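You operate a simulated robot arm through the tools that you are given. There is no shell and no other tool.

Carry out the task below with a simulated robot arm. There is one attempt and no reset: what you move stays moved.

## Task
Blow the rig out through the trap valve and leave the port open.
Fine: collar tight, pump to about 4 bar, trap valve open till zero and closed again; release stays closed; collar free, steel plug on the white pad. Set down upright: steel plug. Where these are worked on the way, their far stop is far enough and under half their travel is too little: trap valve.
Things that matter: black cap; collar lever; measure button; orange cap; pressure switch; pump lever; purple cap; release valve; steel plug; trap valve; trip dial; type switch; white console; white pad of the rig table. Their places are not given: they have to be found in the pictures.

It is judged by the outcome, as a careful person would: the job done as asked, and still so three seconds after it is handed in. It fails if anything else is knocked over, pushed out of place, dropped, spilled or broken.

## Robot
A 7-joint arm with a two-finger parallel gripper, fixed in place. Base frame: the origin is on the floor under the middle of its stand, x ahead of it, y to its left, z up; the work surface is at about z = 806. Lengths are in mm, angles in degrees, forces in N, time in s.
With the tool pointing down near the work surface it reaches from about 380 to 800 mm from the base axis. Its first joint turns from -143.0 to 143.0 degrees. Payload 3 kg.
The TCP is the grasp point between the finger pads, 30 mm short of the fingertips. In the tool frame z runs along the fingers and y along their closing line. The gripper opens to 110 mm. The fingers are 20 mm wide and 10 mm thick; the gripper's body (48 by 112 mm) begins 55 mm behind the TCP.
Orientation is that of the tool frame in the base frame, as a unit quaternion [x, y, z, w]. With the fingers straight down and closing along the base's y, the tool's x points along the base's -x, its y along +y and its z along -z.

## Interface
- The arm moves only by the tool servo_tool. Its argument "deltas" is a list of rows, each an object of numbers (a shift or turn left out is 0, a gripper value left out holds the last): "x", "y", "z": the shift along the tool's x, y, z in units of 150 mm (1.0 is 150 mm); "ax", "ay", "az": the turn, a rotation vector about the tool's x, y, z in units of 180 degrees (1.0 is 180 degrees). In form: [{"x": .., "y": .., "z": .., "ax": .., "ay": .., "az": ..}, ...]. A call has 1 to 20 rows; each row is the pose to reach, as a shift and turn from the pose commanded when the call began, along the tool's axes at that moment. "grip" is the gripper command, from -1 (fully open) to 1 (shut), values between in proportion, set as the call begins (left out, the last holds). A call with a number of a shift or a turn outside -1 to 1 is refused whole. A row lasts 0.2 s, in which the tool goes at most 50 mm and 8.6 degrees; a call with a longer step from one row to the next is refused whole, and so is a gripper value outside its range. A pose out of reach is approached as far as the arm can. The call stops where the force on the tool passes 40 N (or 10 N more than at its start, if that is more) or the arm is blocked; 0.2 s more then pass. The fingers move at their own pace (about 153 mm/s each) and stop on an object; they squeeze with about 44 N. The grip force told is the motor's: it shows also when the fingers shut on nothing. Time passes only in rows, and 0.2 s behind the last, so rows that repeat a pose let the fingers close. The reply holds the time, the measured pose of the TCP, the force on the tool along the base axes, the opening and the grip force, in the units named above and with some noise, with the torque about the TCP (base axes, N m) and any sound that the robot's microphone picked up.
- Cameras (640 x 400 px; columns grow to the right, rows downward): "scene" is fixed at [220.5, 501.4, 1574.6]; the picture's right is [-0.70, -0.71, 0.00], its down [-0.53, 0.52, -0.68] and it looks along [0.48, -0.47, -0.74] (base axes); focal length 328 px, centre (320, 200). "wrist" rides on the gripper at [72, 17, -103] in the tool frame; the picture's right is [-0.23, 0.97, 0.00], its down [-0.76, -0.18, -0.62] and it looks along [-0.61, -0.14, 0.78] (tool axes); focal length 222 px, centre (320, 200).
- get_image(camera): a new picture of that camera. It takes no simulated time.
- raise_lower(by): moves the trunk up (or, below 0, down) by that many mm; the arm rides with it, the base frame stays. It gives what a move gives, with no picture.
- probe_pixels(camera, pixels): for up to 12 pixels [column, row] of the newest picture of that camera ("zoom" is the newest enlarged one), the place [x, y, z] in the base frame of the surface seen there, good to about 2 mm. It takes no simulated time.
- inspect(camera, box): a new picture of the part [left, top, right, bottom] of that camera's present view, enlarged. It takes no simulated time.
- job_done(): hands the job in; it is judged then, once.

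Leave the gripper open and the arm clear of the work at the hand-in unless told otherwise.

The tools are called by a JSON object that holds its "method" and its "body". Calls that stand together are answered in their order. servo_tool: Moves the arm, as the interface text tells. Its arguments: {"type":"object","properties":{"deltas":{"type":"array"},"grip":{"type":"number"}},"required":["deltas"]} The other tools are called the same way: raise_lower (by) moves the trunk up or down; get_image (camera) takes a picture; probe_pixels (camera, pixels) gives the place of the surface under pixels of a picture; inspect (camera, box) takes an enlarged picture of a part of a camera's view; job_done () hands the job in.

At the start:

```text
clock: 0.0
eef_pos: [490.7, -76.1, 1157.4]
tcp_rot: [-0.001, 1.0, 0.0, 0.0]
wrist_force: [0.4, 0.2, 0.0]
moment: [-0.02, 0.01, 0.01]
finger_gap: 110.0
finger_force: 0.0
trunk travel left (down, up): [-400.0, 90.0]
```

scene: 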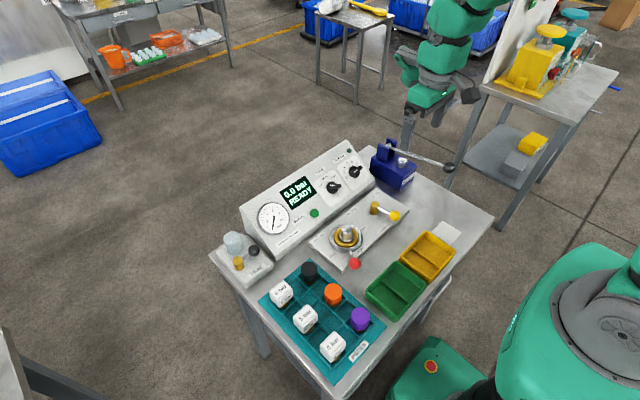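
wrist: 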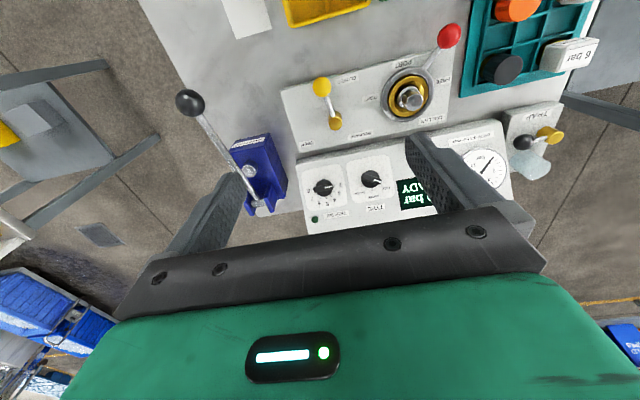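

I see the rig table with the console, pump (blue with lever), a port with a steel plug and a red-ended collar lever, a yellow-ended valve, a trap on the left, and the white pad. I'll take enlarged pictures to read the labels.

{"method": "inspect", "body": {"camera": "scene", "box": [300, 180, 420, 280]}}

{"method": "inspect", "body": {"camera": "scene", "box": [205, 210, 305, 290]}}

{"method": "inspect", "body": {"camera": "scene", "box": [360, 130, 480, 280]}}

{"method": "inspect", "body": {"camera": "wrist", "box": [270, 20, 470, 150]}}

{"method": "inspect", "body": {"camera": "wrist", "box": [480, 80, 600, 200]}}

```text
4.00 times, centred on (360, 230) of scene
```

zoom: 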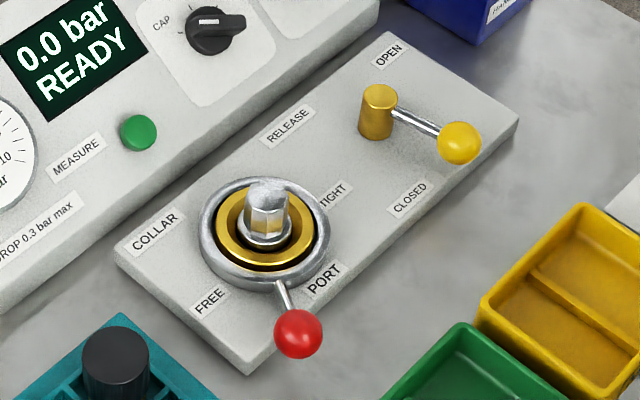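

```text
5.00 times, centred on (255, 250) of scene
```

zoom: 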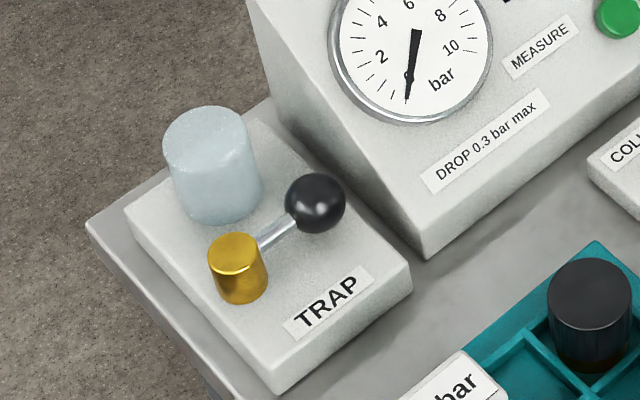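

```text
2.67 times, centred on (420, 205) of scene
```

zoom: 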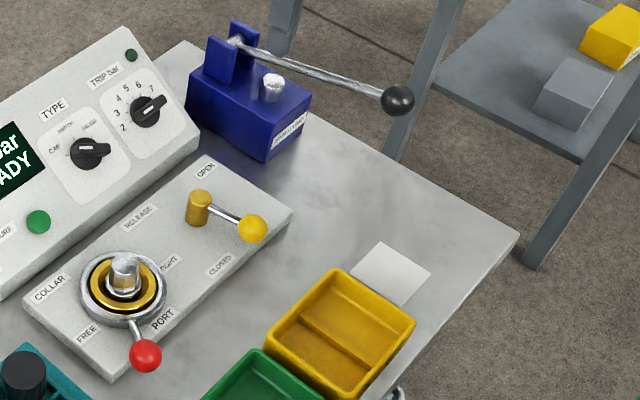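

```text
3.08 times, centred on (370, 85) of wrist
```

zoom: 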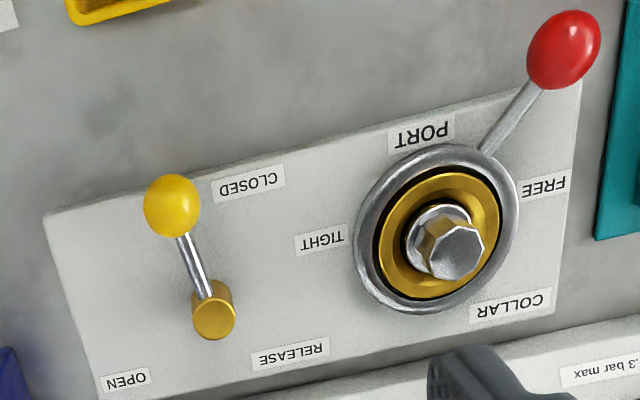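

```text
3.33 times, centred on (540, 140) of wrist
```

zoom: 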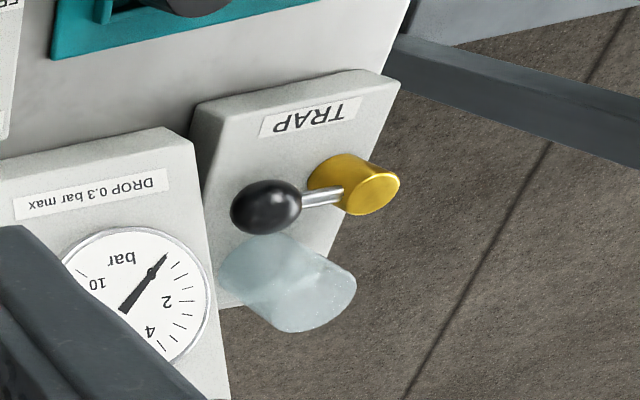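

The port with the steel plug is at about (346,233), the collar lever red ball at (354,263), release ball at (394,216), trap ball at (254,250), and the white pad at about (447,232). Next I probe the 3D places of these.

{"method": "get_image", "body": {"camera": "scene"}}

{"method": "probe_pixels", "body": {"camera": "scene", "pixels": [[347, 228], [347, 240], [354, 263], [371, 251], [394, 215], [375, 206], [268, 250], [252, 262], [233, 242], [447, 232], [448, 168], [404, 161]]}}

{"method": "probe_pixels", "body": {"camera": "wrist", "pixels": [[410, 97], [449, 36], [321, 87], [338, 122], [522, 142], [547, 134], [530, 168], [189, 103], [262, 205], [248, 172], [235, 135], [245, 15]]}}

```text
taken
```

scene: 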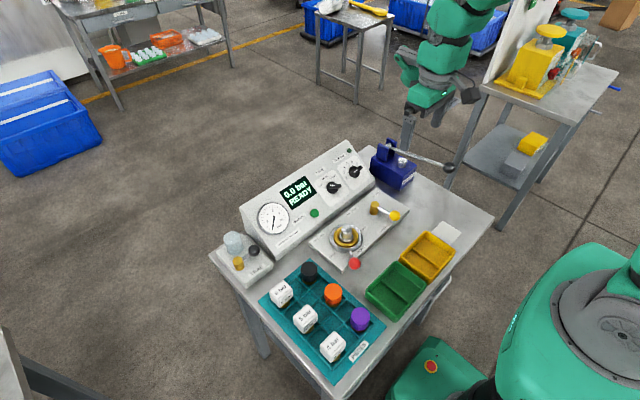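

```text
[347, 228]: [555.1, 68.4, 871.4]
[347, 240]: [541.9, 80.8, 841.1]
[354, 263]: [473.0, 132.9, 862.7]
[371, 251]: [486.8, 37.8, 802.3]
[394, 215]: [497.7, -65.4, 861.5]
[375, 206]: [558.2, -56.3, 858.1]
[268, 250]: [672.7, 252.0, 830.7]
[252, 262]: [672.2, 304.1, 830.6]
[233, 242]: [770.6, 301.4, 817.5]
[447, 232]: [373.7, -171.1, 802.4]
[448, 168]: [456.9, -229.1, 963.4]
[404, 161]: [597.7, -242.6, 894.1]
```

```text
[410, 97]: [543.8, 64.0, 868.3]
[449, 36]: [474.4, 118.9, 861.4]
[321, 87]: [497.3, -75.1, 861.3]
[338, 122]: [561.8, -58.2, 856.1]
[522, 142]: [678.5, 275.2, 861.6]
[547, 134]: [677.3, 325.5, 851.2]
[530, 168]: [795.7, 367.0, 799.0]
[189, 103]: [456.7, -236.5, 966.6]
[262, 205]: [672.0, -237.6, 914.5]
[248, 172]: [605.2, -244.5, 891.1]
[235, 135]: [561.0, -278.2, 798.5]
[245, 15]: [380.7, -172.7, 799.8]
```

The port axis is near (546,66), collar ball near (474,126,861), release valve ball near (497,-70,861), pump lever ball near (457,-236,965), pad near (376,-171,801). I zoom in more to probe the label places and the lever geometry.

{"method": "inspect", "body": {"camera": "wrist", "box": [370, 15, 470, 125]}}

{"method": "probe_pixels", "body": {"camera": "wrist", "pixels": [[446, 78], [374, 97], [407, 62], [433, 118], [350, 78], [310, 142], [415, 145], [420, 92], [403, 96], [437, 52], [430, 66], [408, 73]]}}

```text
3.64 times, centred on (420, 70) of wrist
```

zoom: 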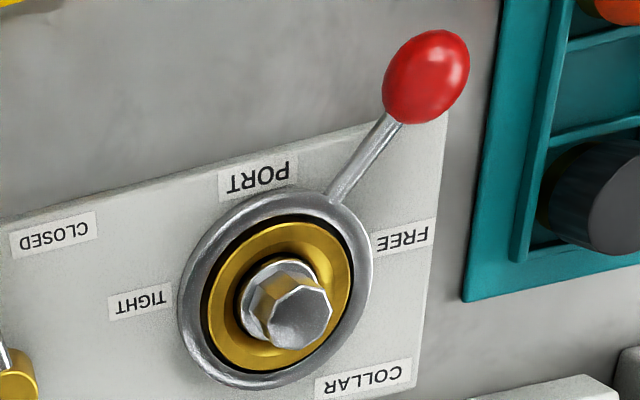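

```text
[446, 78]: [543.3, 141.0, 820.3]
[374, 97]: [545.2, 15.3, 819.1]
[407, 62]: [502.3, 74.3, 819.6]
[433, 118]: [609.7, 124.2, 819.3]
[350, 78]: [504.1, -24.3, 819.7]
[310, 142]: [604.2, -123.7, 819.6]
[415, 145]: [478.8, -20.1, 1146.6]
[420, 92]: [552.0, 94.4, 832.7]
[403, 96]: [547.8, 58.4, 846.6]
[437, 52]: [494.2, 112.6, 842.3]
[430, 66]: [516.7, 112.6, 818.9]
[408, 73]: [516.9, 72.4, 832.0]
```

I probe points on the plug, the ring and the lever in this enlarged picture.

{"method": "probe_pixels", "body": {"camera": "zoom", "pixels": [[300, 318], [300, 300], [285, 335], [222, 335], [352, 270], [275, 195], [245, 385], [185, 290], [372, 250], [390, 120], [425, 75], [340, 185]]}}

```text
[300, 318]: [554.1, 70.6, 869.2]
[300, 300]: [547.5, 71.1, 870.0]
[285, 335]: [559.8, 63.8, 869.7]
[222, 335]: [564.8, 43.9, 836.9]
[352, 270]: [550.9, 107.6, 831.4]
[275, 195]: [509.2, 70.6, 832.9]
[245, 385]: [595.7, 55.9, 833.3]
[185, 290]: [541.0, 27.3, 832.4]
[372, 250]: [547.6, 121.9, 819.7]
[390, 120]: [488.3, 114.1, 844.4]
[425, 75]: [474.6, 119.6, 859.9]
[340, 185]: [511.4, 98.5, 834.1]
```

The port axis is about (552,70); ring radius about 44, plug top at z≈870, collar ball about 97 from the axis at angle 145°. Next I look closer at the pump and the console dials.

{"method": "inspect", "body": {"camera": "wrist", "box": [165, 80, 305, 220]}}

{"method": "probe_pixels", "body": {"camera": "zoom", "pixels": [[105, 90], [120, 110], [80, 85], [108, 65], [200, 190], [250, 300], [290, 350], [350, 335], [405, 200], [430, 350], [320, 310], [160, 150]]}}

{"method": "inspect", "body": {"camera": "scene", "box": [355, 125, 475, 200]}}

{"method": "probe_pixels", "body": {"camera": "zoom", "pixels": [[498, 225], [495, 205], [515, 215], [420, 190], [300, 160], [170, 120], [160, 105], [100, 125], [100, 180], [310, 240], [265, 205], [185, 95]]}}

```text
2.86 times, centred on (235, 150) of wrist
```

zoom: 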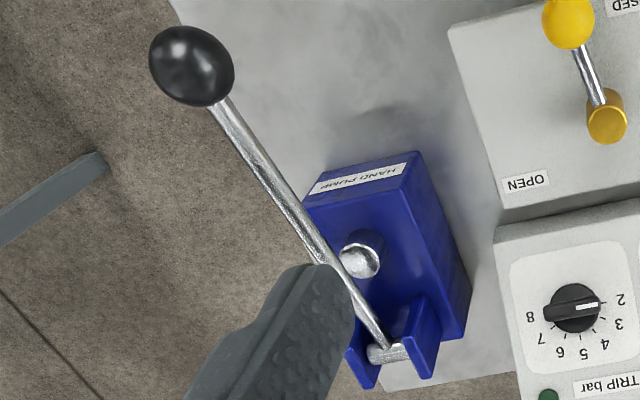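

```text
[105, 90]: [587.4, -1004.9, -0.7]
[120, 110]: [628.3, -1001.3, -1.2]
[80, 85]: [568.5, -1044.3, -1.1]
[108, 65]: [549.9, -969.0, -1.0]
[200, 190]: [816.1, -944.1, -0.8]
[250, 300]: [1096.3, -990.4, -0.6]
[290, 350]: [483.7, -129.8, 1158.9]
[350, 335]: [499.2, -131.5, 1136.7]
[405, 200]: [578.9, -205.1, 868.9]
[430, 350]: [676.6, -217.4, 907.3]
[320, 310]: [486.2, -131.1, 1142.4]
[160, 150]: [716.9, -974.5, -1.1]
```

```text
5.33 times, centred on (415, 162) of scene
```

zoom: 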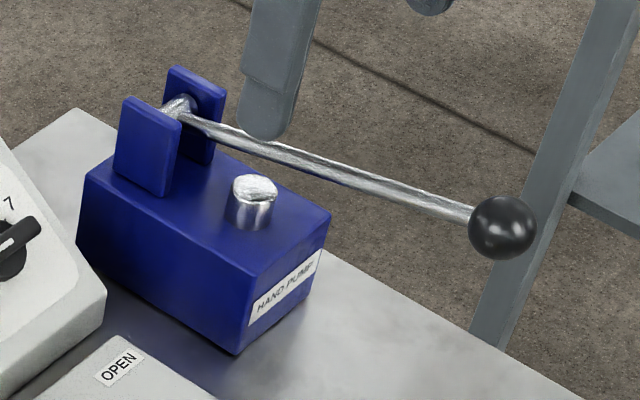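

```text
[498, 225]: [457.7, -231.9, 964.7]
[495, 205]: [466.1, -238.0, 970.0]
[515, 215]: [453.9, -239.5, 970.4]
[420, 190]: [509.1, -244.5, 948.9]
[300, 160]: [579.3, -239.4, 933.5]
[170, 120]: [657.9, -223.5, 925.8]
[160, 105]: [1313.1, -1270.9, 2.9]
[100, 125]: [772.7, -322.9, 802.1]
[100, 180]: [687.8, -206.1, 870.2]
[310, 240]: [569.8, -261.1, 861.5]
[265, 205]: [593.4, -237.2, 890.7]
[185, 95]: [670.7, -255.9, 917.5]
```

The pump pivot is about (672,-241,909) and its ball about (462,-245,954), rod length ≈214. The trip dial and type switch I leave alone. Next I probe the bins and tray near the collar lever's path to be sure of clearance.

{"method": "probe_pixels", "body": {"camera": "scene", "pixels": [[389, 264], [367, 293], [427, 234], [402, 260], [304, 263], [326, 280], [310, 264], [333, 289], [360, 313], [282, 288], [394, 213], [353, 265]]}}

{"method": "inspect", "body": {"camera": "scene", "box": [320, 220, 480, 320]}}

{"method": "probe_pixels", "body": {"camera": "zoom", "pixels": [[275, 175], [185, 290], [425, 60], [335, 150], [510, 5], [570, 45], [480, 40], [545, 95], [525, 48], [137, 175], [125, 190], [150, 190]]}}

```text
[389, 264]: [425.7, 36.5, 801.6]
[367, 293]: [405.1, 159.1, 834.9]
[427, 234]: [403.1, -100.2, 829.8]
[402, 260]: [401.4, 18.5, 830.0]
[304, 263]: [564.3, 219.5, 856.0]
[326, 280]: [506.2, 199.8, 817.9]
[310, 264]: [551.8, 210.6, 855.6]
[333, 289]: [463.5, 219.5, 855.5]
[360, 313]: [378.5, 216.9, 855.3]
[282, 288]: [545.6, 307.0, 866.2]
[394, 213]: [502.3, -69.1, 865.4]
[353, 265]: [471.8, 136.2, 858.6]
```

```text
4.00 times, centred on (400, 270) of scene
```

zoom: 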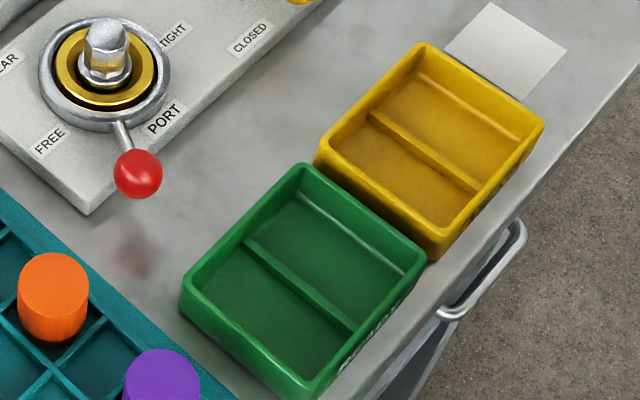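

```text
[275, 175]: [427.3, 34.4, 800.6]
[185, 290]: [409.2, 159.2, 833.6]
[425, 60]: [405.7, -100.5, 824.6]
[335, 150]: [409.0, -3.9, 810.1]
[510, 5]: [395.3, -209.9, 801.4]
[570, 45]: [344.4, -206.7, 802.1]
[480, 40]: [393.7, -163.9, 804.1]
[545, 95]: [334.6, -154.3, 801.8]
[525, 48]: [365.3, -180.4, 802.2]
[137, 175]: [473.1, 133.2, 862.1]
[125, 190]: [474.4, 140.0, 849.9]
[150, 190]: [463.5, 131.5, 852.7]
```

The bins' rims are at z≈832 with x below 410 and the tray's at y above ~190, so the collar ball's path is clear. I move the tool above the collar ball (477,126), fingers at 45 mm opening.

{"method": "servo_tool", "body": {"deltas": [{"x": 0.009, "y": 0.135, "z": 0.147}, {"x": 0.019, "y": 0.269, "z": 0.293}, {"x": 0.028, "y": 0.404, "z": 0.44}, {"x": 0.037, "y": 0.539, "z": 0.587}, {"x": 0.047, "y": 0.673, "z": 0.733}, {"x": 0.056, "y": 0.808, "z": 0.88}, {"x": 0.065, "y": 0.943, "z": 1.0}, {"x": 0.075, "y": 1.0, "z": 1.0}, {"x": 0.075, "y": 1.0, "z": 1.0}], "grip": 0.18}}

```text
clock: 2.0
eef_pos: [479.3, 73.5, 1007.3]
tcp_rot: [0.0, 1.0, 0.0, 0.0]
wrist_force: [-0.6, 0.0, -0.6]
moment: [0.02, 0.01, -0.02]
finger_gap: 45.0
finger_force: 0.0
trunk travel left (down, up): [-400.0, 90.0]
```

The tool is at (479,74,1007). I take a wrist picture to refine the ball's place.

{"method": "get_image", "body": {"camera": "wrist"}}

{"method": "get_image", "body": {"camera": "scene"}}

```text
taken
```

wrist: 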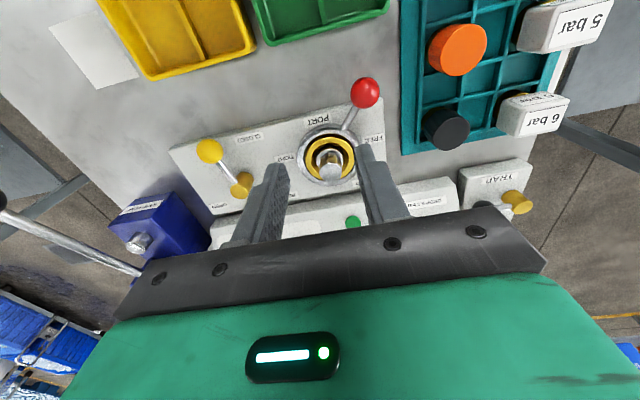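

```text
taken
```

scene: 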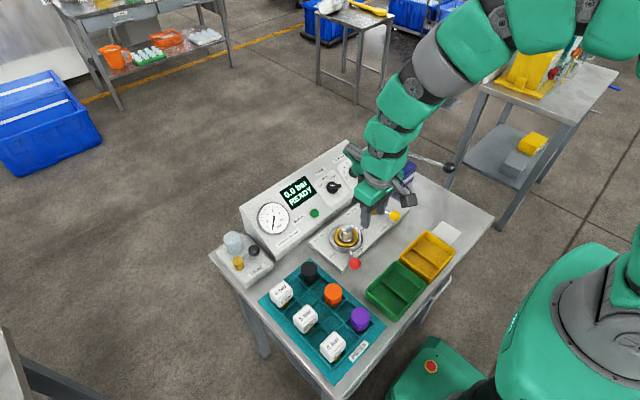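

I probe the ball and plug in this nearer wrist picture.

{"method": "inspect", "body": {"camera": "wrist", "box": [280, 60, 400, 190]}}

{"method": "probe_pixels", "body": {"camera": "wrist", "pixels": [[365, 93], [365, 81], [356, 93], [374, 93], [352, 115], [346, 128], [335, 165], [324, 127], [303, 160], [210, 150], [240, 183], [95, 50]]}}

```text
3.08 times, centred on (340, 125) of wrist
```

zoom: 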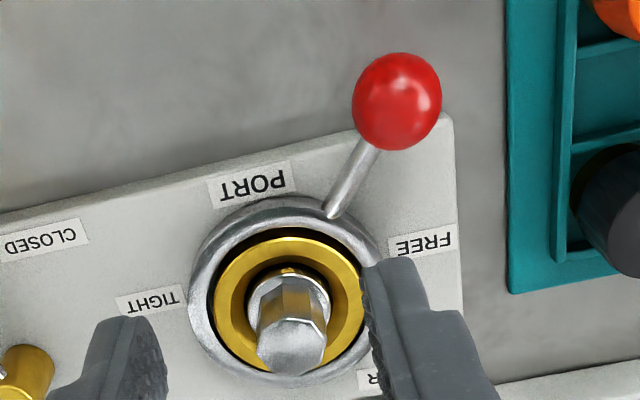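

```text
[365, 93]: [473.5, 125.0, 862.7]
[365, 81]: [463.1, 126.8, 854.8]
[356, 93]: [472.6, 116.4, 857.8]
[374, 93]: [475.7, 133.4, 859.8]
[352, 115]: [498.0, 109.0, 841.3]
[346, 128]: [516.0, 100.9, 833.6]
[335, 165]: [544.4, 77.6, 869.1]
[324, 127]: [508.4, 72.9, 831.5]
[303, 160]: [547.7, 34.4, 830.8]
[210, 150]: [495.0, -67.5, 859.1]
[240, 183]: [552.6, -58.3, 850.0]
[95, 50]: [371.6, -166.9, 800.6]
```

The ball's centre is about (476,127,849), radius 15. I go over it and come down straddling it, tips about 10 mm below its centre.

{"method": "servo_tool", "body": {"deltas": [{"x": 0.01, "y": 0.177, "z": 0.0}, {"x": 0.02, "y": 0.354, "z": 0.0}, {"x": 0.02, "y": 0.354, "z": 0.2}, {"x": 0.02, "y": 0.354, "z": 0.4}, {"x": 0.02, "y": 0.354, "z": 0.6}, {"x": 0.02, "y": 0.354, "z": 0.78}, {"x": 0.02, "y": 0.354, "z": 0.87}, {"x": 0.02, "y": 0.354, "z": 0.923}], "grip": 0.18}}

{"method": "get_image", "body": {"camera": "wrist"}}

{"method": "inspect", "body": {"camera": "scene", "box": [300, 180, 420, 290]}}

```text
clock: 3.8
eef_pos: [476.8, 127.1, 870.5]
tcp_rot: [-0.001, 1.0, 0.0, 0.0]
wrist_force: [0.5, 0.5, 1.0]
moment: [0.0, -0.02, -0.02]
finger_gap: 44.9
finger_force: 0.0
trunk travel left (down, up): [-400.0, 90.0]
```

```text
taken
```

wrist: 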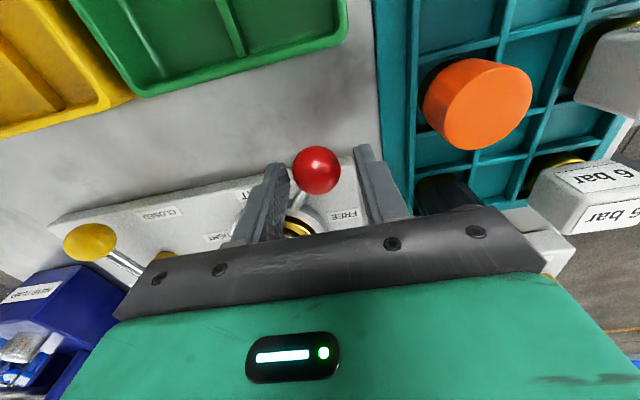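

```text
3.64 times, centred on (360, 235) of scene
```

zoom: 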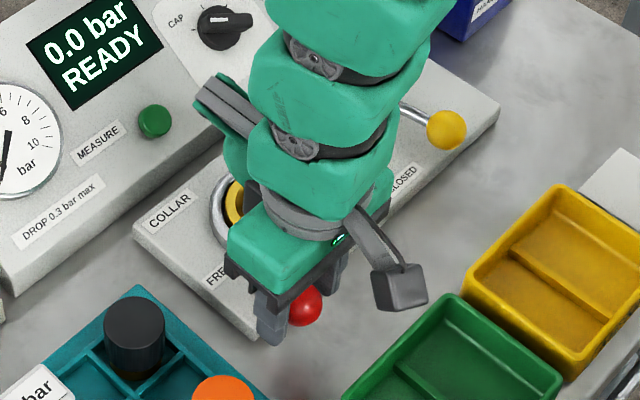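

The ball sits between the fingers. I push it along its arc about (552,71) toward TIGHT (-y), in 5° steps, watching for the stop.

{"method": "servo_tool", "body": {"deltas": [{"x": 0.012, "y": -0.059}, {"x": 0.042, "y": -0.105}, {"x": 0.067, "y": -0.154}, {"x": 0.088, "y": -0.205}, {"x": 0.105, "y": -0.257}, {"x": 0.117, "y": -0.311}, {"x": 0.123, "y": -0.365}, {"x": 0.126, "y": -0.42}, {"x": 0.123, "y": -0.475}, {"x": 0.117, "y": -0.529}, {"x": 0.105, "y": -0.583}, {"x": 0.088, "y": -0.635}, {"x": 0.067, "y": -0.686}, {"x": 0.042, "y": -0.735}, {"x": 0.012, "y": -0.781}], "grip": 0.18}}

{"method": "get_image", "body": {"camera": "wrist"}}

{"method": "get_image", "body": {"camera": "scene"}}

```text
clock: 7.0
eef_pos: [474.3, 9.3, 869.0]
tcp_rot: [0.001, 1.0, 0.0, 0.0]
wrist_force: [0.5, -0.1, -0.4]
moment: [-0.01, 0.01, 0.01]
finger_gap: 45.3
finger_force: 0.4
trunk travel left (down, up): [-400.0, 90.0]
```

```text
taken
```

wrist: 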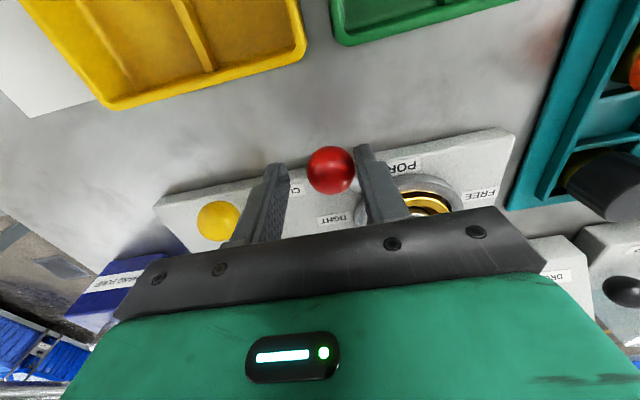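

```text
taken
```

scene: 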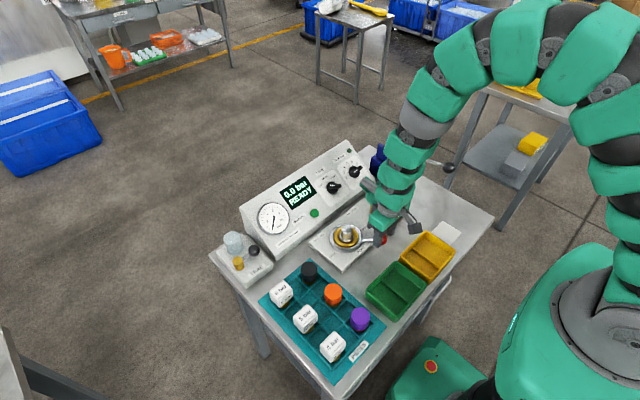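

It swung without resistance to about 215° and hasn't met a stop. I narrow the opening to 36 mm to stay clear of the yellow release ball and continue to about 230°.

{"method": "servo_tool", "body": {"deltas": [{"x": 0.0, "y": 0.03}, {"x": 0.0, "y": 0.03}, {"x": -0.033, "y": -0.014}, {"x": -0.07, "y": -0.055}, {"x": -0.111, "y": -0.091}], "grip": 0.345}}

{"method": "get_image", "body": {"camera": "wrist"}}

```text
clock: 8.0
eef_pos: [481.5, 4.8, 869.5]
tcp_rot: [-0.001, 1.0, 0.0, -0.003]
wrist_force: [-4.4, 33.0, -1.0]
moment: [0.74, 0.33, 0.14]
finger_gap: 52.5
finger_force: 16.8
trunk travel left (down, up): [-400.0, 90.0]
stopped in row 5: the force on the tool passed its limit at 44 N (the readings are from after the stop); the commanded pose is now the measured one
```

```text
taken
```

wrist: 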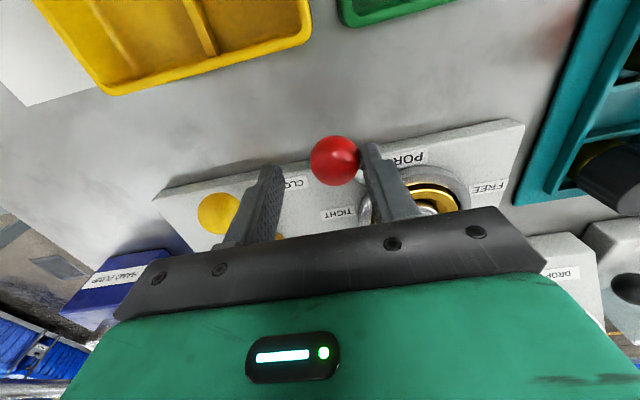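

The force rose to 44 N: the lever reached its stop at about 216°, mirror of the start. I back off slightly, then lift and check the ball's place.

{"method": "servo_tool", "body": {"deltas": [{"x": 0.02, "y": 0.03}, {"x": 0.03, "y": 0.05}, {"x": 0.03, "y": 0.05}], "grip": 0.0}}

{"method": "get_image", "body": {"camera": "wrist"}}

```text
clock: 8.8
eef_pos: [478.0, 9.2, 870.4]
tcp_rot: [-0.001, 1.0, 0.001, -0.003]
wrist_force: [0.1, 0.6, -0.4]
moment: [0.0, 0.02, 0.01]
finger_gap: 55.2
finger_force: 0.1
trunk travel left (down, up): [-400.0, 90.0]
```

```text
taken
```

wrist: 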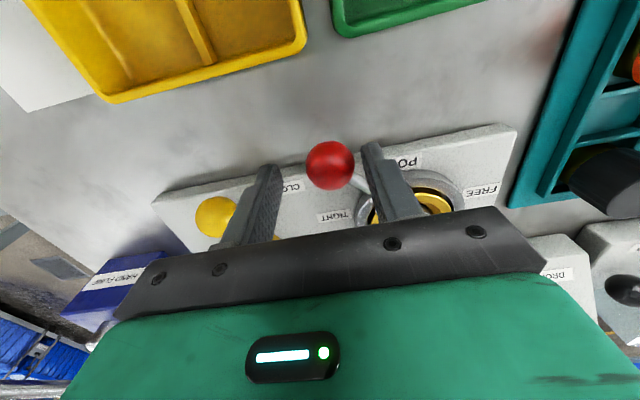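

The ball is loose between the fingers now. I lift straight up 150 mm.

{"method": "servo_tool", "body": {"deltas": [{"z": -0.1}, {"z": -0.3}, {"z": -0.55}, {"z": -0.8}, {"z": -1.0}]}}

{"method": "get_image", "body": {"camera": "wrist"}}

{"method": "get_image", "body": {"camera": "scene"}}

```text
clock: 10.0
eef_pos: [477.7, 8.6, 1018.2]
tcp_rot: [-0.001, 1.0, 0.001, -0.003]
wrist_force: [0.1, 0.3, -0.2]
moment: [0.01, -0.01, -0.01]
finger_gap: 54.9
finger_force: 0.0
trunk travel left (down, up): [-400.0, 90.0]
```

```text
taken
```

wrist: 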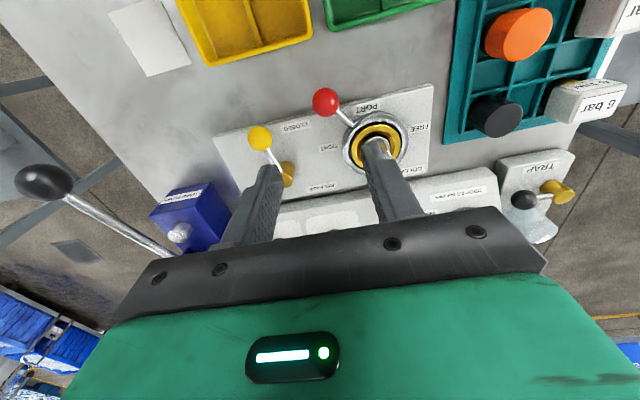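

```text
taken
```

scene: 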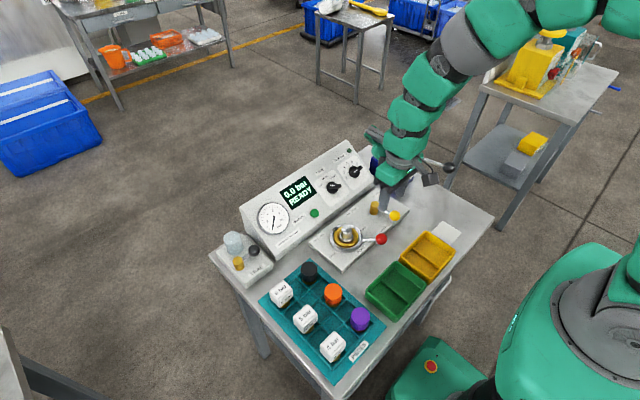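

{"method": "probe_pixels", "body": {"camera": "wrist", "pixels": [[326, 102], [260, 138], [286, 172], [42, 182], [30, 172], [55, 172], [42, 195], [148, 247], [179, 233], [95, 215], [524, 200], [555, 190]]}}

{"method": "probe_pixels", "body": {"camera": "scene", "pixels": [[449, 168], [444, 168], [454, 168], [449, 163], [449, 173], [381, 239], [394, 216]]}}

```text
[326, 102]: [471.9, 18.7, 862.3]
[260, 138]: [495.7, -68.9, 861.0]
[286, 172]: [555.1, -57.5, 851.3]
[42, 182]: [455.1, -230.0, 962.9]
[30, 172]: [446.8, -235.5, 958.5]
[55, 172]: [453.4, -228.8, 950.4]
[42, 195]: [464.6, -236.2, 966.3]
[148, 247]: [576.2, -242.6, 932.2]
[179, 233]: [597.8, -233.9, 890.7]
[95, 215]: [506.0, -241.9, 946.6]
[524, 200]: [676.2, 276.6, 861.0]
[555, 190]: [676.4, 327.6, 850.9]
```

```text
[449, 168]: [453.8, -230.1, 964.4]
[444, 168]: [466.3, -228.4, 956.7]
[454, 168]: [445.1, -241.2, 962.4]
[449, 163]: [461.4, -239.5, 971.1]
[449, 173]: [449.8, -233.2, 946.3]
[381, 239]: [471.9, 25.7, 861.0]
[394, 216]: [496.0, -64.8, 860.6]
```

The collar ball now rests at (474,18) – the TIGHT stop – and the release ball hasn't moved. The pump ball centre is about (459,-243,956), radius 15. I move toward it at height.

{"method": "servo_tool", "body": {"deltas": [{"x": 0.02, "y": -0.2, "z": -0.07}, {"x": 0.04, "y": -0.4, "z": -0.13}, {"x": 0.06, "y": -0.6, "z": -0.13}, {"x": 0.08, "y": -0.8, "z": -0.13}, {"x": 0.1, "y": -1.0, "z": -0.13}, {"x": 0.1, "y": -1.0, "z": -0.13}], "grip": -0.1}}

{"method": "get_image", "body": {"camera": "wrist"}}

```text
clock: 11.4
eef_pos: [462.5, -140.7, 1038.6]
tcp_rot: [-0.002, 1.0, 0.002, -0.003]
wrist_force: [0.2, -0.5, 0.1]
moment: [-0.03, -0.02, -0.03]
finger_gap: 60.5
finger_force: 0.0
trunk travel left (down, up): [-400.0, 90.0]
```

```text
taken
```

wrist: 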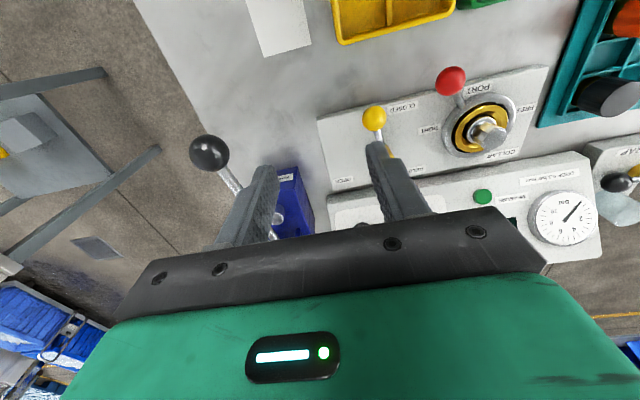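

I probe the pump ball again from this nearer view at (209,153).

{"method": "probe_pixels", "body": {"camera": "wrist", "pixels": [[209, 153], [197, 153], [221, 153], [209, 142], [209, 165], [230, 182], [245, 190]]}}

```text
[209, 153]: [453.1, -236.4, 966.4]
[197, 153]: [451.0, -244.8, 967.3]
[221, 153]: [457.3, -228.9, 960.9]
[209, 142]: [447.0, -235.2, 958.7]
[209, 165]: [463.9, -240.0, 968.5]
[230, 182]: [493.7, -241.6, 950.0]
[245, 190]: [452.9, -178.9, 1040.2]
```

Ball centre confirmed near (459,-243,955). I move over it and come down so the fingers straddle it along y.

{"method": "servo_tool", "body": {"deltas": [{"x": 0.008, "y": -0.2, "z": 0.0}, {"x": 0.016, "y": -0.4, "z": 0.0}, {"x": 0.023, "y": -0.6, "z": 0.0}, {"x": 0.023, "y": -0.682, "z": 0.0}, {"x": 0.023, "y": -0.682, "z": 0.0}, {"x": 0.023, "y": -0.682, "z": 0.15}, {"x": 0.023, "y": -0.682, "z": 0.3}, {"x": 0.023, "y": -0.682, "z": 0.42}, {"x": 0.023, "y": -0.682, "z": 0.471}], "grip": -0.1}}

{"method": "get_image", "body": {"camera": "wrist"}}

{"method": "get_image", "body": {"camera": "scene"}}

```text
clock: 13.4
eef_pos: [458.9, -244.2, 967.0]
tcp_rot: [0.0, 1.0, -0.001, -0.003]
wrist_force: [0.0, 0.1, -0.9]
moment: [-0.01, -0.01, -0.03]
finger_gap: 60.5
finger_force: 0.0
trunk travel left (down, up): [-400.0, 90.0]
```

```text
taken
```

wrist: 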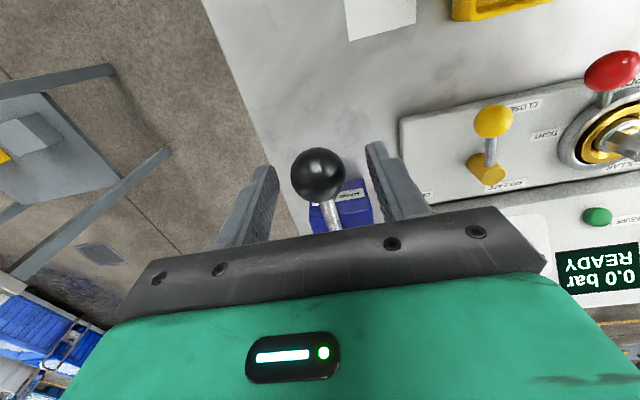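

```text
taken
```

scene: 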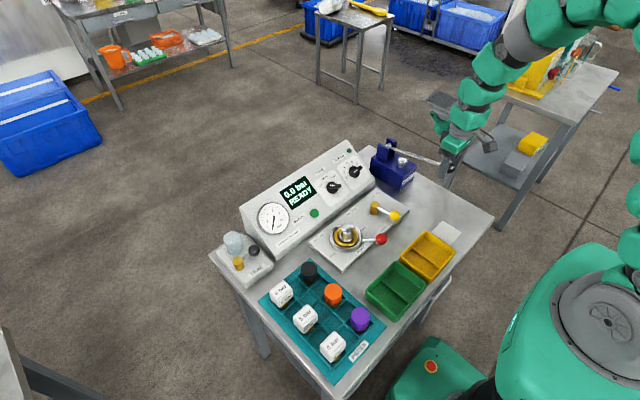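

The ball is centred between the fingers. I close the gripper on it.

{"method": "servo_tool", "body": {"deltas": [{"x": 0.0}, {"x": 0.0}, {"x": 0.0}], "grip": 1.0}}

{"method": "inspect", "body": {"camera": "scene", "box": [240, 140, 500, 260]}}

```text
clock: 14.2
eef_pos: [460.0, -245.2, 967.9]
tcp_rot: [-0.001, 1.0, 0.002, -0.003]
wrist_force: [-0.9, -15.9, -2.1]
moment: [-0.3, -0.01, 0.06]
finger_gap: 33.8
finger_force: 44.7
trunk travel left (down, up): [-400.0, 90.0]
```

```text
2.46 times, centred on (370, 200) of scene
```

zoom: 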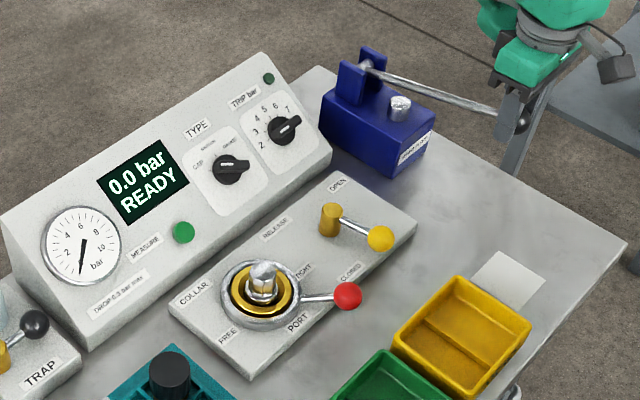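

The ball is gripped (33.8 mm), with some side load so I shift 2 mm in -y. Now a first down stroke along the lever's arc to about level, then I read the display.

{"method": "servo_tool", "body": {"deltas": [{"x": 0.0, "y": -0.013, "z": 0.0}, {"x": 0.012, "y": -0.013, "z": 0.062}, {"x": 0.02, "y": -0.013, "z": 0.111}, {"x": 0.026, "y": -0.013, "z": 0.161}, {"x": 0.031, "y": -0.013, "z": 0.211}, {"x": 0.033, "y": -0.013, "z": 0.262}, {"x": 0.034, "y": -0.013, "z": 0.312}], "grip": 1.0}}

{"method": "inspect", "body": {"camera": "scene", "box": [240, 140, 500, 260]}}

```text
clock: 15.8
eef_pos: [454.6, -245.1, 921.3]
tcp_rot: [-0.001, 1.0, 0.001, -0.003]
wrist_force: [4.5, -12.1, 8.4]
moment: [-0.2, -0.93, 0.0]
finger_gap: 34.3
finger_force: 44.6
trunk travel left (down, up): [-400.0, 90.0]
```

```text
2.46 times, centred on (370, 200) of scene
```

zoom: 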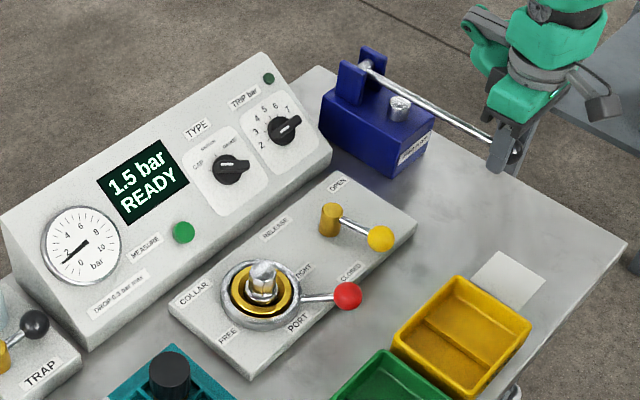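

The display shows 1.5 bar. I continue the down stroke by another ~30 mm and read again.

{"method": "servo_tool", "body": {"deltas": [{"x": 0.0, "y": -0.01, "z": 0.05}, {"x": -0.003, "y": -0.01, "z": 0.1}, {"x": -0.008, "y": -0.01, "z": 0.151}, {"x": -0.014, "y": -0.01, "z": 0.2}], "grip": 1.0}}

{"method": "inspect", "body": {"camera": "scene", "box": [240, 140, 500, 260]}}

```text
clock: 16.9
eef_pos: [455.8, -245.4, 893.8]
tcp_rot: [0.0, 1.0, 0.001, -0.001]
wrist_force: [-14.7, 10.8, 21.9]
moment: [0.24, 0.73, 0.07]
finger_gap: 34.0
finger_force: 44.6
trunk travel left (down, up): [-400.0, 90.0]
stopped in row 4: the force on the tool passed its limit at 50 N (the readings are from after the stop); the commanded pose is now the measured one
```

```text
2.46 times, centred on (370, 200) of scene
```

zoom: 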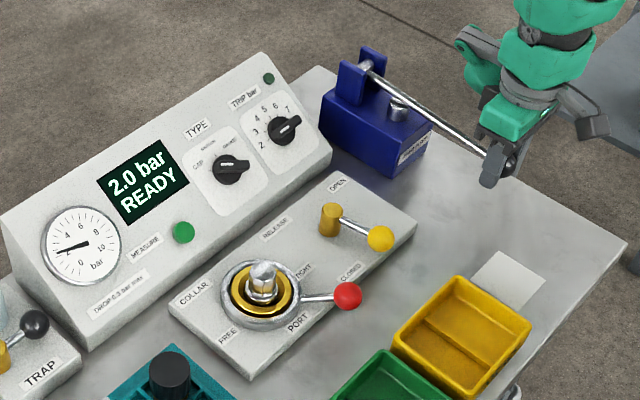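

The lever reached its lower stop and the display shows 2.0 bar: one full stroke gives 2 bar. I raise the lever along its arc back to its top.

{"method": "servo_tool", "body": {"deltas": [{"x": 0.005, "z": -0.04}, {"x": 0.008, "z": -0.08}, {"x": 0.01, "z": -0.13}, {"x": 0.011, "z": -0.181}, {"x": 0.01, "z": -0.231}, {"x": 0.008, "z": -0.281}, {"x": 0.003, "z": -0.331}, {"x": -0.003, "z": -0.381}, {"x": -0.011, "z": -0.431}, {"x": -0.02, "z": -0.48}, {"x": -0.022, "z": -0.49}], "grip": 1.0}}

{"method": "inspect", "body": {"camera": "scene", "box": [240, 140, 500, 260]}}

```text
clock: 19.4
eef_pos: [461.9, -245.2, 964.4]
tcp_rot: [-0.002, 1.0, 0.002, -0.004]
wrist_force: [6.1, 3.2, -25.1]
moment: [-0.05, -0.83, 0.01]
finger_gap: 33.8
finger_force: 44.9
trunk travel left (down, up): [-400.0, 90.0]
stopped in row 11: the force on the tool passed its limit at 41 N (the readings are from after the stop); the commanded pose is now the measured one
```

```text
2.46 times, centred on (370, 200) of scene
```

zoom: 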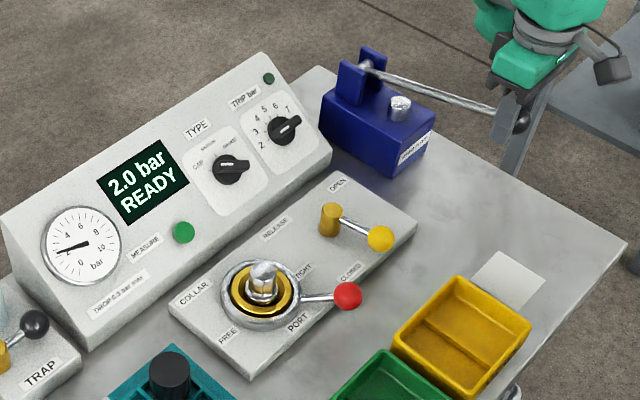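

The lever is at its upper stop and 2.0 bar holds. Now the second down stroke, nearly to the bottom, then read.

{"method": "servo_tool", "body": {"deltas": [{"x": 0.012, "z": 0.062}, {"x": 0.02, "z": 0.111}, {"x": 0.026, "z": 0.161}, {"x": 0.031, "z": 0.211}, {"x": 0.033, "z": 0.262}, {"x": 0.034, "z": 0.312}, {"x": 0.033, "z": 0.362}, {"x": 0.031, "z": 0.405}], "grip": 1.0}}

{"method": "inspect", "body": {"camera": "scene", "box": [240, 140, 500, 260]}}

```text
clock: 21.2
eef_pos: [454.7, -245.7, 904.6]
tcp_rot: [-0.001, 1.0, 0.0, -0.003]
wrist_force: [1.8, 2.6, 8.7]
moment: [0.03, -0.93, -0.06]
finger_gap: 34.2
finger_force: 44.9
trunk travel left (down, up): [-400.0, 90.0]
```

```text
2.46 times, centred on (370, 200) of scene
```

zoom: 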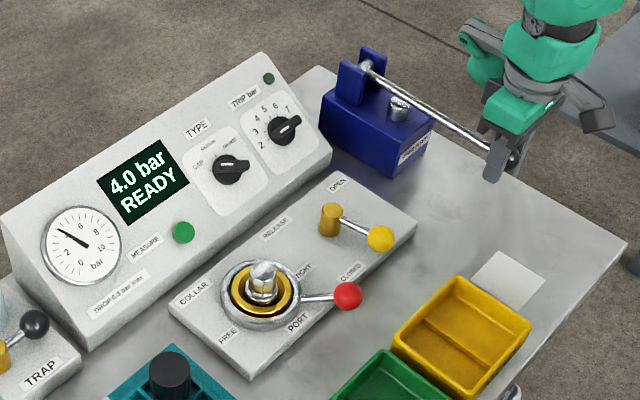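

The display shows 4.0 bar. I bring the lever back up to its starting position (upward motion does not pump), just short of its stop.

{"method": "servo_tool", "body": {"deltas": [{"x": 0.002, "z": -0.043}, {"x": 0.003, "z": -0.093}, {"x": 0.002, "z": -0.143}, {"x": 0.0, "z": -0.194}, {"x": -0.005, "z": -0.244}, {"x": -0.011, "z": -0.294}, {"x": -0.019, "z": -0.343}, {"x": -0.028, "z": -0.38}], "grip": 1.0}}

{"method": "inspect", "body": {"camera": "scene", "box": [240, 140, 500, 260]}}

```text
clock: 23.0
eef_pos: [459.9, -245.1, 961.5]
tcp_rot: [-0.001, 1.0, 0.001, -0.004]
wrist_force: [-7.7, 4.1, -7.9]
moment: [-0.02, 0.56, 0.04]
finger_gap: 34.0
finger_force: 45.2
trunk travel left (down, up): [-400.0, 90.0]
```

```text
2.46 times, centred on (370, 200) of scene
```

zoom: 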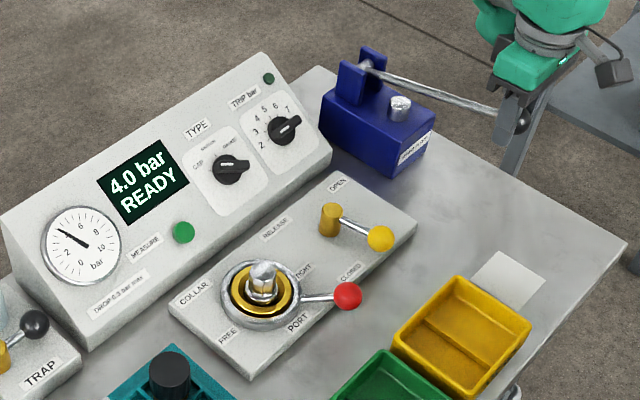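

Still 4.0 bar with the lever up. I open the fingers and lift away.

{"method": "servo_tool", "body": {"deltas": [{"z": 0.0}, {"z": 0.0}, {"z": -0.15}, {"z": -0.35}, {"z": -0.6}, {"z": -0.8}], "grip": -0.3}}

{"method": "get_image", "body": {"camera": "scene"}}

{"method": "get_image", "body": {"camera": "wrist"}}

```text
clock: 24.4
eef_pos: [458.8, -243.4, 1082.7]
tcp_rot: [0.0, 1.0, 0.001, -0.004]
wrist_force: [0.0, 0.3, -0.1]
moment: [0.0, 0.01, -0.01]
finger_gap: 71.3
finger_force: 0.1
trunk travel left (down, up): [-400.0, 90.0]
```

```text
taken
```

scene: 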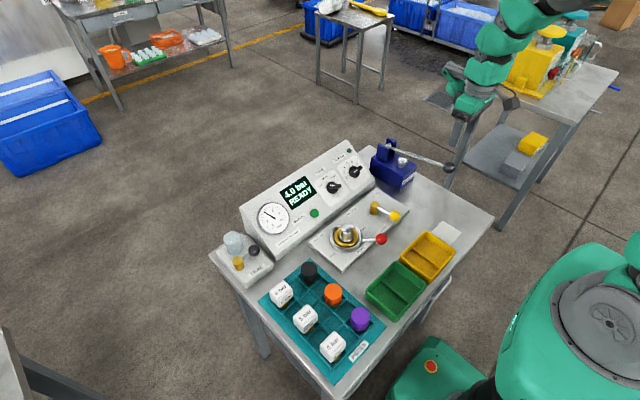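

```text
taken
```

wrist: 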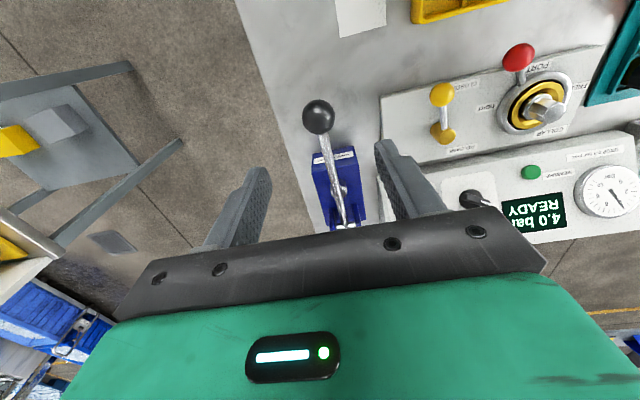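

Pressure holds at 4.0 bar. Next the trap valve: I move across at height for a close wrist view of it.

{"method": "servo_tool", "body": {"deltas": [{"x": -0.05, "y": 0.25}, {"x": -0.1, "y": 0.5}, {"x": -0.15, "y": 0.75}, {"x": -0.2, "y": 1.0}]}}

{"method": "servo_tool", "body": {"deltas": [{"x": -0.05, "y": 0.25}, {"x": -0.1, "y": 0.5}, {"x": -0.15, "y": 0.75}, {"x": -0.2, "y": 1.0}]}}

{"method": "servo_tool", "body": {"deltas": [{"x": -0.05, "y": 0.25}, {"x": -0.1, "y": 0.5}, {"x": -0.15, "y": 0.75}, {"x": -0.2, "y": 0.9}, {"x": -0.2, "y": 0.9}]}}

{"method": "get_image", "body": {"camera": "wrist"}}

{"method": "get_image", "body": {"camera": "scene"}}

```text
clock: 25.4
eef_pos: [491.1, -93.1, 1081.9]
tcp_rot: [-0.002, 1.0, 0.001, -0.004]
wrist_force: [-0.3, -0.8, 0.2]
moment: [0.04, 0.01, -0.02]
finger_gap: 71.7
finger_force: 0.1
trunk travel left (down, up): [-400.0, 90.0]
```

```text
clock: 26.4
eef_pos: [522.2, 54.3, 1082.4]
tcp_rot: [-0.001, 1.0, 0.001, -0.004]
wrist_force: [-0.1, -0.5, 0.6]
moment: [0.01, 0.0, -0.01]
finger_gap: 71.4
finger_force: 0.1
trunk travel left (down, up): [-400.0, 90.0]
```

```text
clock: 27.6
eef_pos: [551.6, 188.2, 1081.4]
tcp_rot: [-0.001, 1.0, 0.0, -0.003]
wrist_force: [0.0, 0.2, 0.3]
moment: [-0.04, -0.02, 0.03]
finger_gap: 71.7
finger_force: 0.1
trunk travel left (down, up): [-400.0, 90.0]
```

```text
taken
```

wrist: 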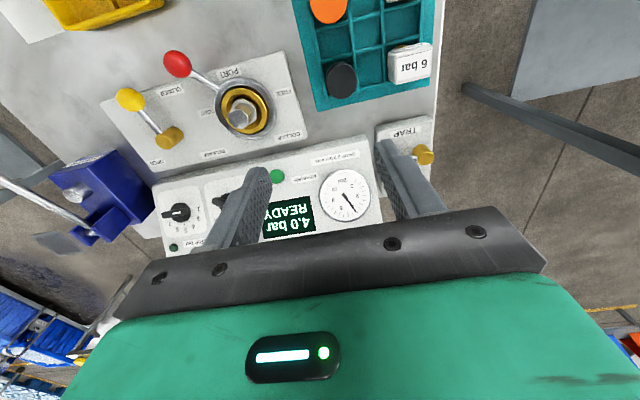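

```text
taken
```

scene: 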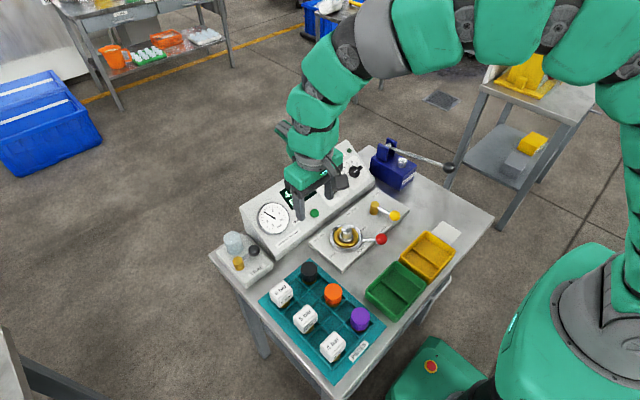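

The finger hides the trap in the wrist view, so I probe it in an enlarged scene picture.

{"method": "inspect", "body": {"camera": "scene", "box": [205, 222, 285, 292]}}

{"method": "probe_pixels", "body": {"camera": "zoom", "pixels": [[260, 235], [265, 285], [245, 270], [385, 200], [395, 235], [365, 225], [410, 225], [330, 250], [220, 70], [280, 120], [170, 130], [230, 190]]}}

```text
5.71 times, centred on (245, 257) of scene
```

zoom: 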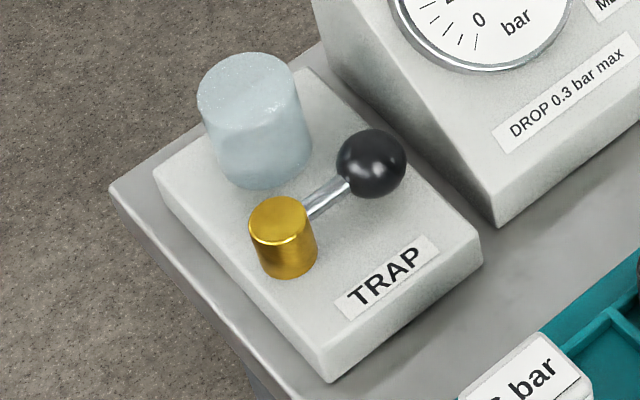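

```text
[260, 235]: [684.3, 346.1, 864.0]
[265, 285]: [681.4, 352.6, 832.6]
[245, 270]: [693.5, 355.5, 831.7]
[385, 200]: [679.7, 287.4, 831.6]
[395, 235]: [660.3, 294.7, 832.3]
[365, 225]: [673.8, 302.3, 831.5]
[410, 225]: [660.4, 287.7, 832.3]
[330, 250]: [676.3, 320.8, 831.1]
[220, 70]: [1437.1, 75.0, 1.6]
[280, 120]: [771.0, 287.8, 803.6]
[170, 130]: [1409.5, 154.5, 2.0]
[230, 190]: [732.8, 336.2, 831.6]
```

I probe the ball (372,163), brass post (280,215) and pot more exactly in that zoom.

{"method": "probe_pixels", "body": {"camera": "zoom", "pixels": [[372, 160], [372, 140], [395, 163], [350, 163], [372, 185], [328, 198], [280, 215], [260, 215], [300, 215], [280, 200], [285, 260], [250, 120]]}}

{"method": "probe_pixels", "body": {"camera": "zoom", "pixels": [[250, 60], [250, 90], [215, 90], [285, 90], [255, 150], [480, 240], [330, 365], [165, 180], [310, 75], [385, 280], [496, 215], [330, 20]]}}

```text
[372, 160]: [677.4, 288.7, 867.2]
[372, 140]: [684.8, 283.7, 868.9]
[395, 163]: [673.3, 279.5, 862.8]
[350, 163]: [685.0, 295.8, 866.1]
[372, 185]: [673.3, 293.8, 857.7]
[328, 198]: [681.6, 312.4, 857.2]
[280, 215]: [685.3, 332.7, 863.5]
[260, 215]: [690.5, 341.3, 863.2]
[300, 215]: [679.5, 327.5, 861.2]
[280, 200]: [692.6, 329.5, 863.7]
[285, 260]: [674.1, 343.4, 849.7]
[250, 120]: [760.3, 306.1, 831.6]
```

```text
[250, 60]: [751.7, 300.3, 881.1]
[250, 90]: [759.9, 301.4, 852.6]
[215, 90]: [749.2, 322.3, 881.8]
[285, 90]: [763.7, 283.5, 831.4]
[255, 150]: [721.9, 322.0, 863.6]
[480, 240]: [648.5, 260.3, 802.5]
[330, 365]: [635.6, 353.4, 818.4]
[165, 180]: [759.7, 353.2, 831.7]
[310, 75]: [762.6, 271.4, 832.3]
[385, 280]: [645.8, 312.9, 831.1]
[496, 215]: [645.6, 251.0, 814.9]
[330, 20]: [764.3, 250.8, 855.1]
```

The trap post is at about (685,335), handle ball centre about (684,284,855) with radius ~51, pot at (735,314) up to z≈881. The pot blocks swinging toward +x, so the handle opens toward -x. I check the console's height beside it before coming down.

{"method": "probe_pixels", "body": {"camera": "scene", "pixels": [[243, 207], [252, 204], [272, 217], [262, 235], [285, 243], [268, 262], [246, 225], [255, 248], [290, 180], [347, 141], [298, 252], [278, 258]]}}

{"method": "probe_pixels", "body": {"camera": "wrist", "pixels": [[345, 195], [375, 180], [365, 140], [380, 210], [330, 220], [424, 153], [410, 120], [290, 215]]}}

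```text
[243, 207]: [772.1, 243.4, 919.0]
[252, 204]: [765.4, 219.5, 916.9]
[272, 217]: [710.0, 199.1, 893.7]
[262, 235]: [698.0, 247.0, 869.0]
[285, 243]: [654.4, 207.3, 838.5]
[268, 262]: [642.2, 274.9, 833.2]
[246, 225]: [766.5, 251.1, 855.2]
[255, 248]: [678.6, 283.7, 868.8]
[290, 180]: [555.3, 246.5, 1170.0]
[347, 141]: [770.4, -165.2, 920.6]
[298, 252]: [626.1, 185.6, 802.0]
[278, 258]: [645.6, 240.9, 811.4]
```

```text
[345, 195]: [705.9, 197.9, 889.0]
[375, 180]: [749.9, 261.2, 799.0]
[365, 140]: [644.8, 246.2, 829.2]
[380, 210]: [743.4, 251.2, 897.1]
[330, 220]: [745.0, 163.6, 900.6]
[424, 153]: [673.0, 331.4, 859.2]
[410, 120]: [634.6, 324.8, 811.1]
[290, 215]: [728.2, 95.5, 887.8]
```

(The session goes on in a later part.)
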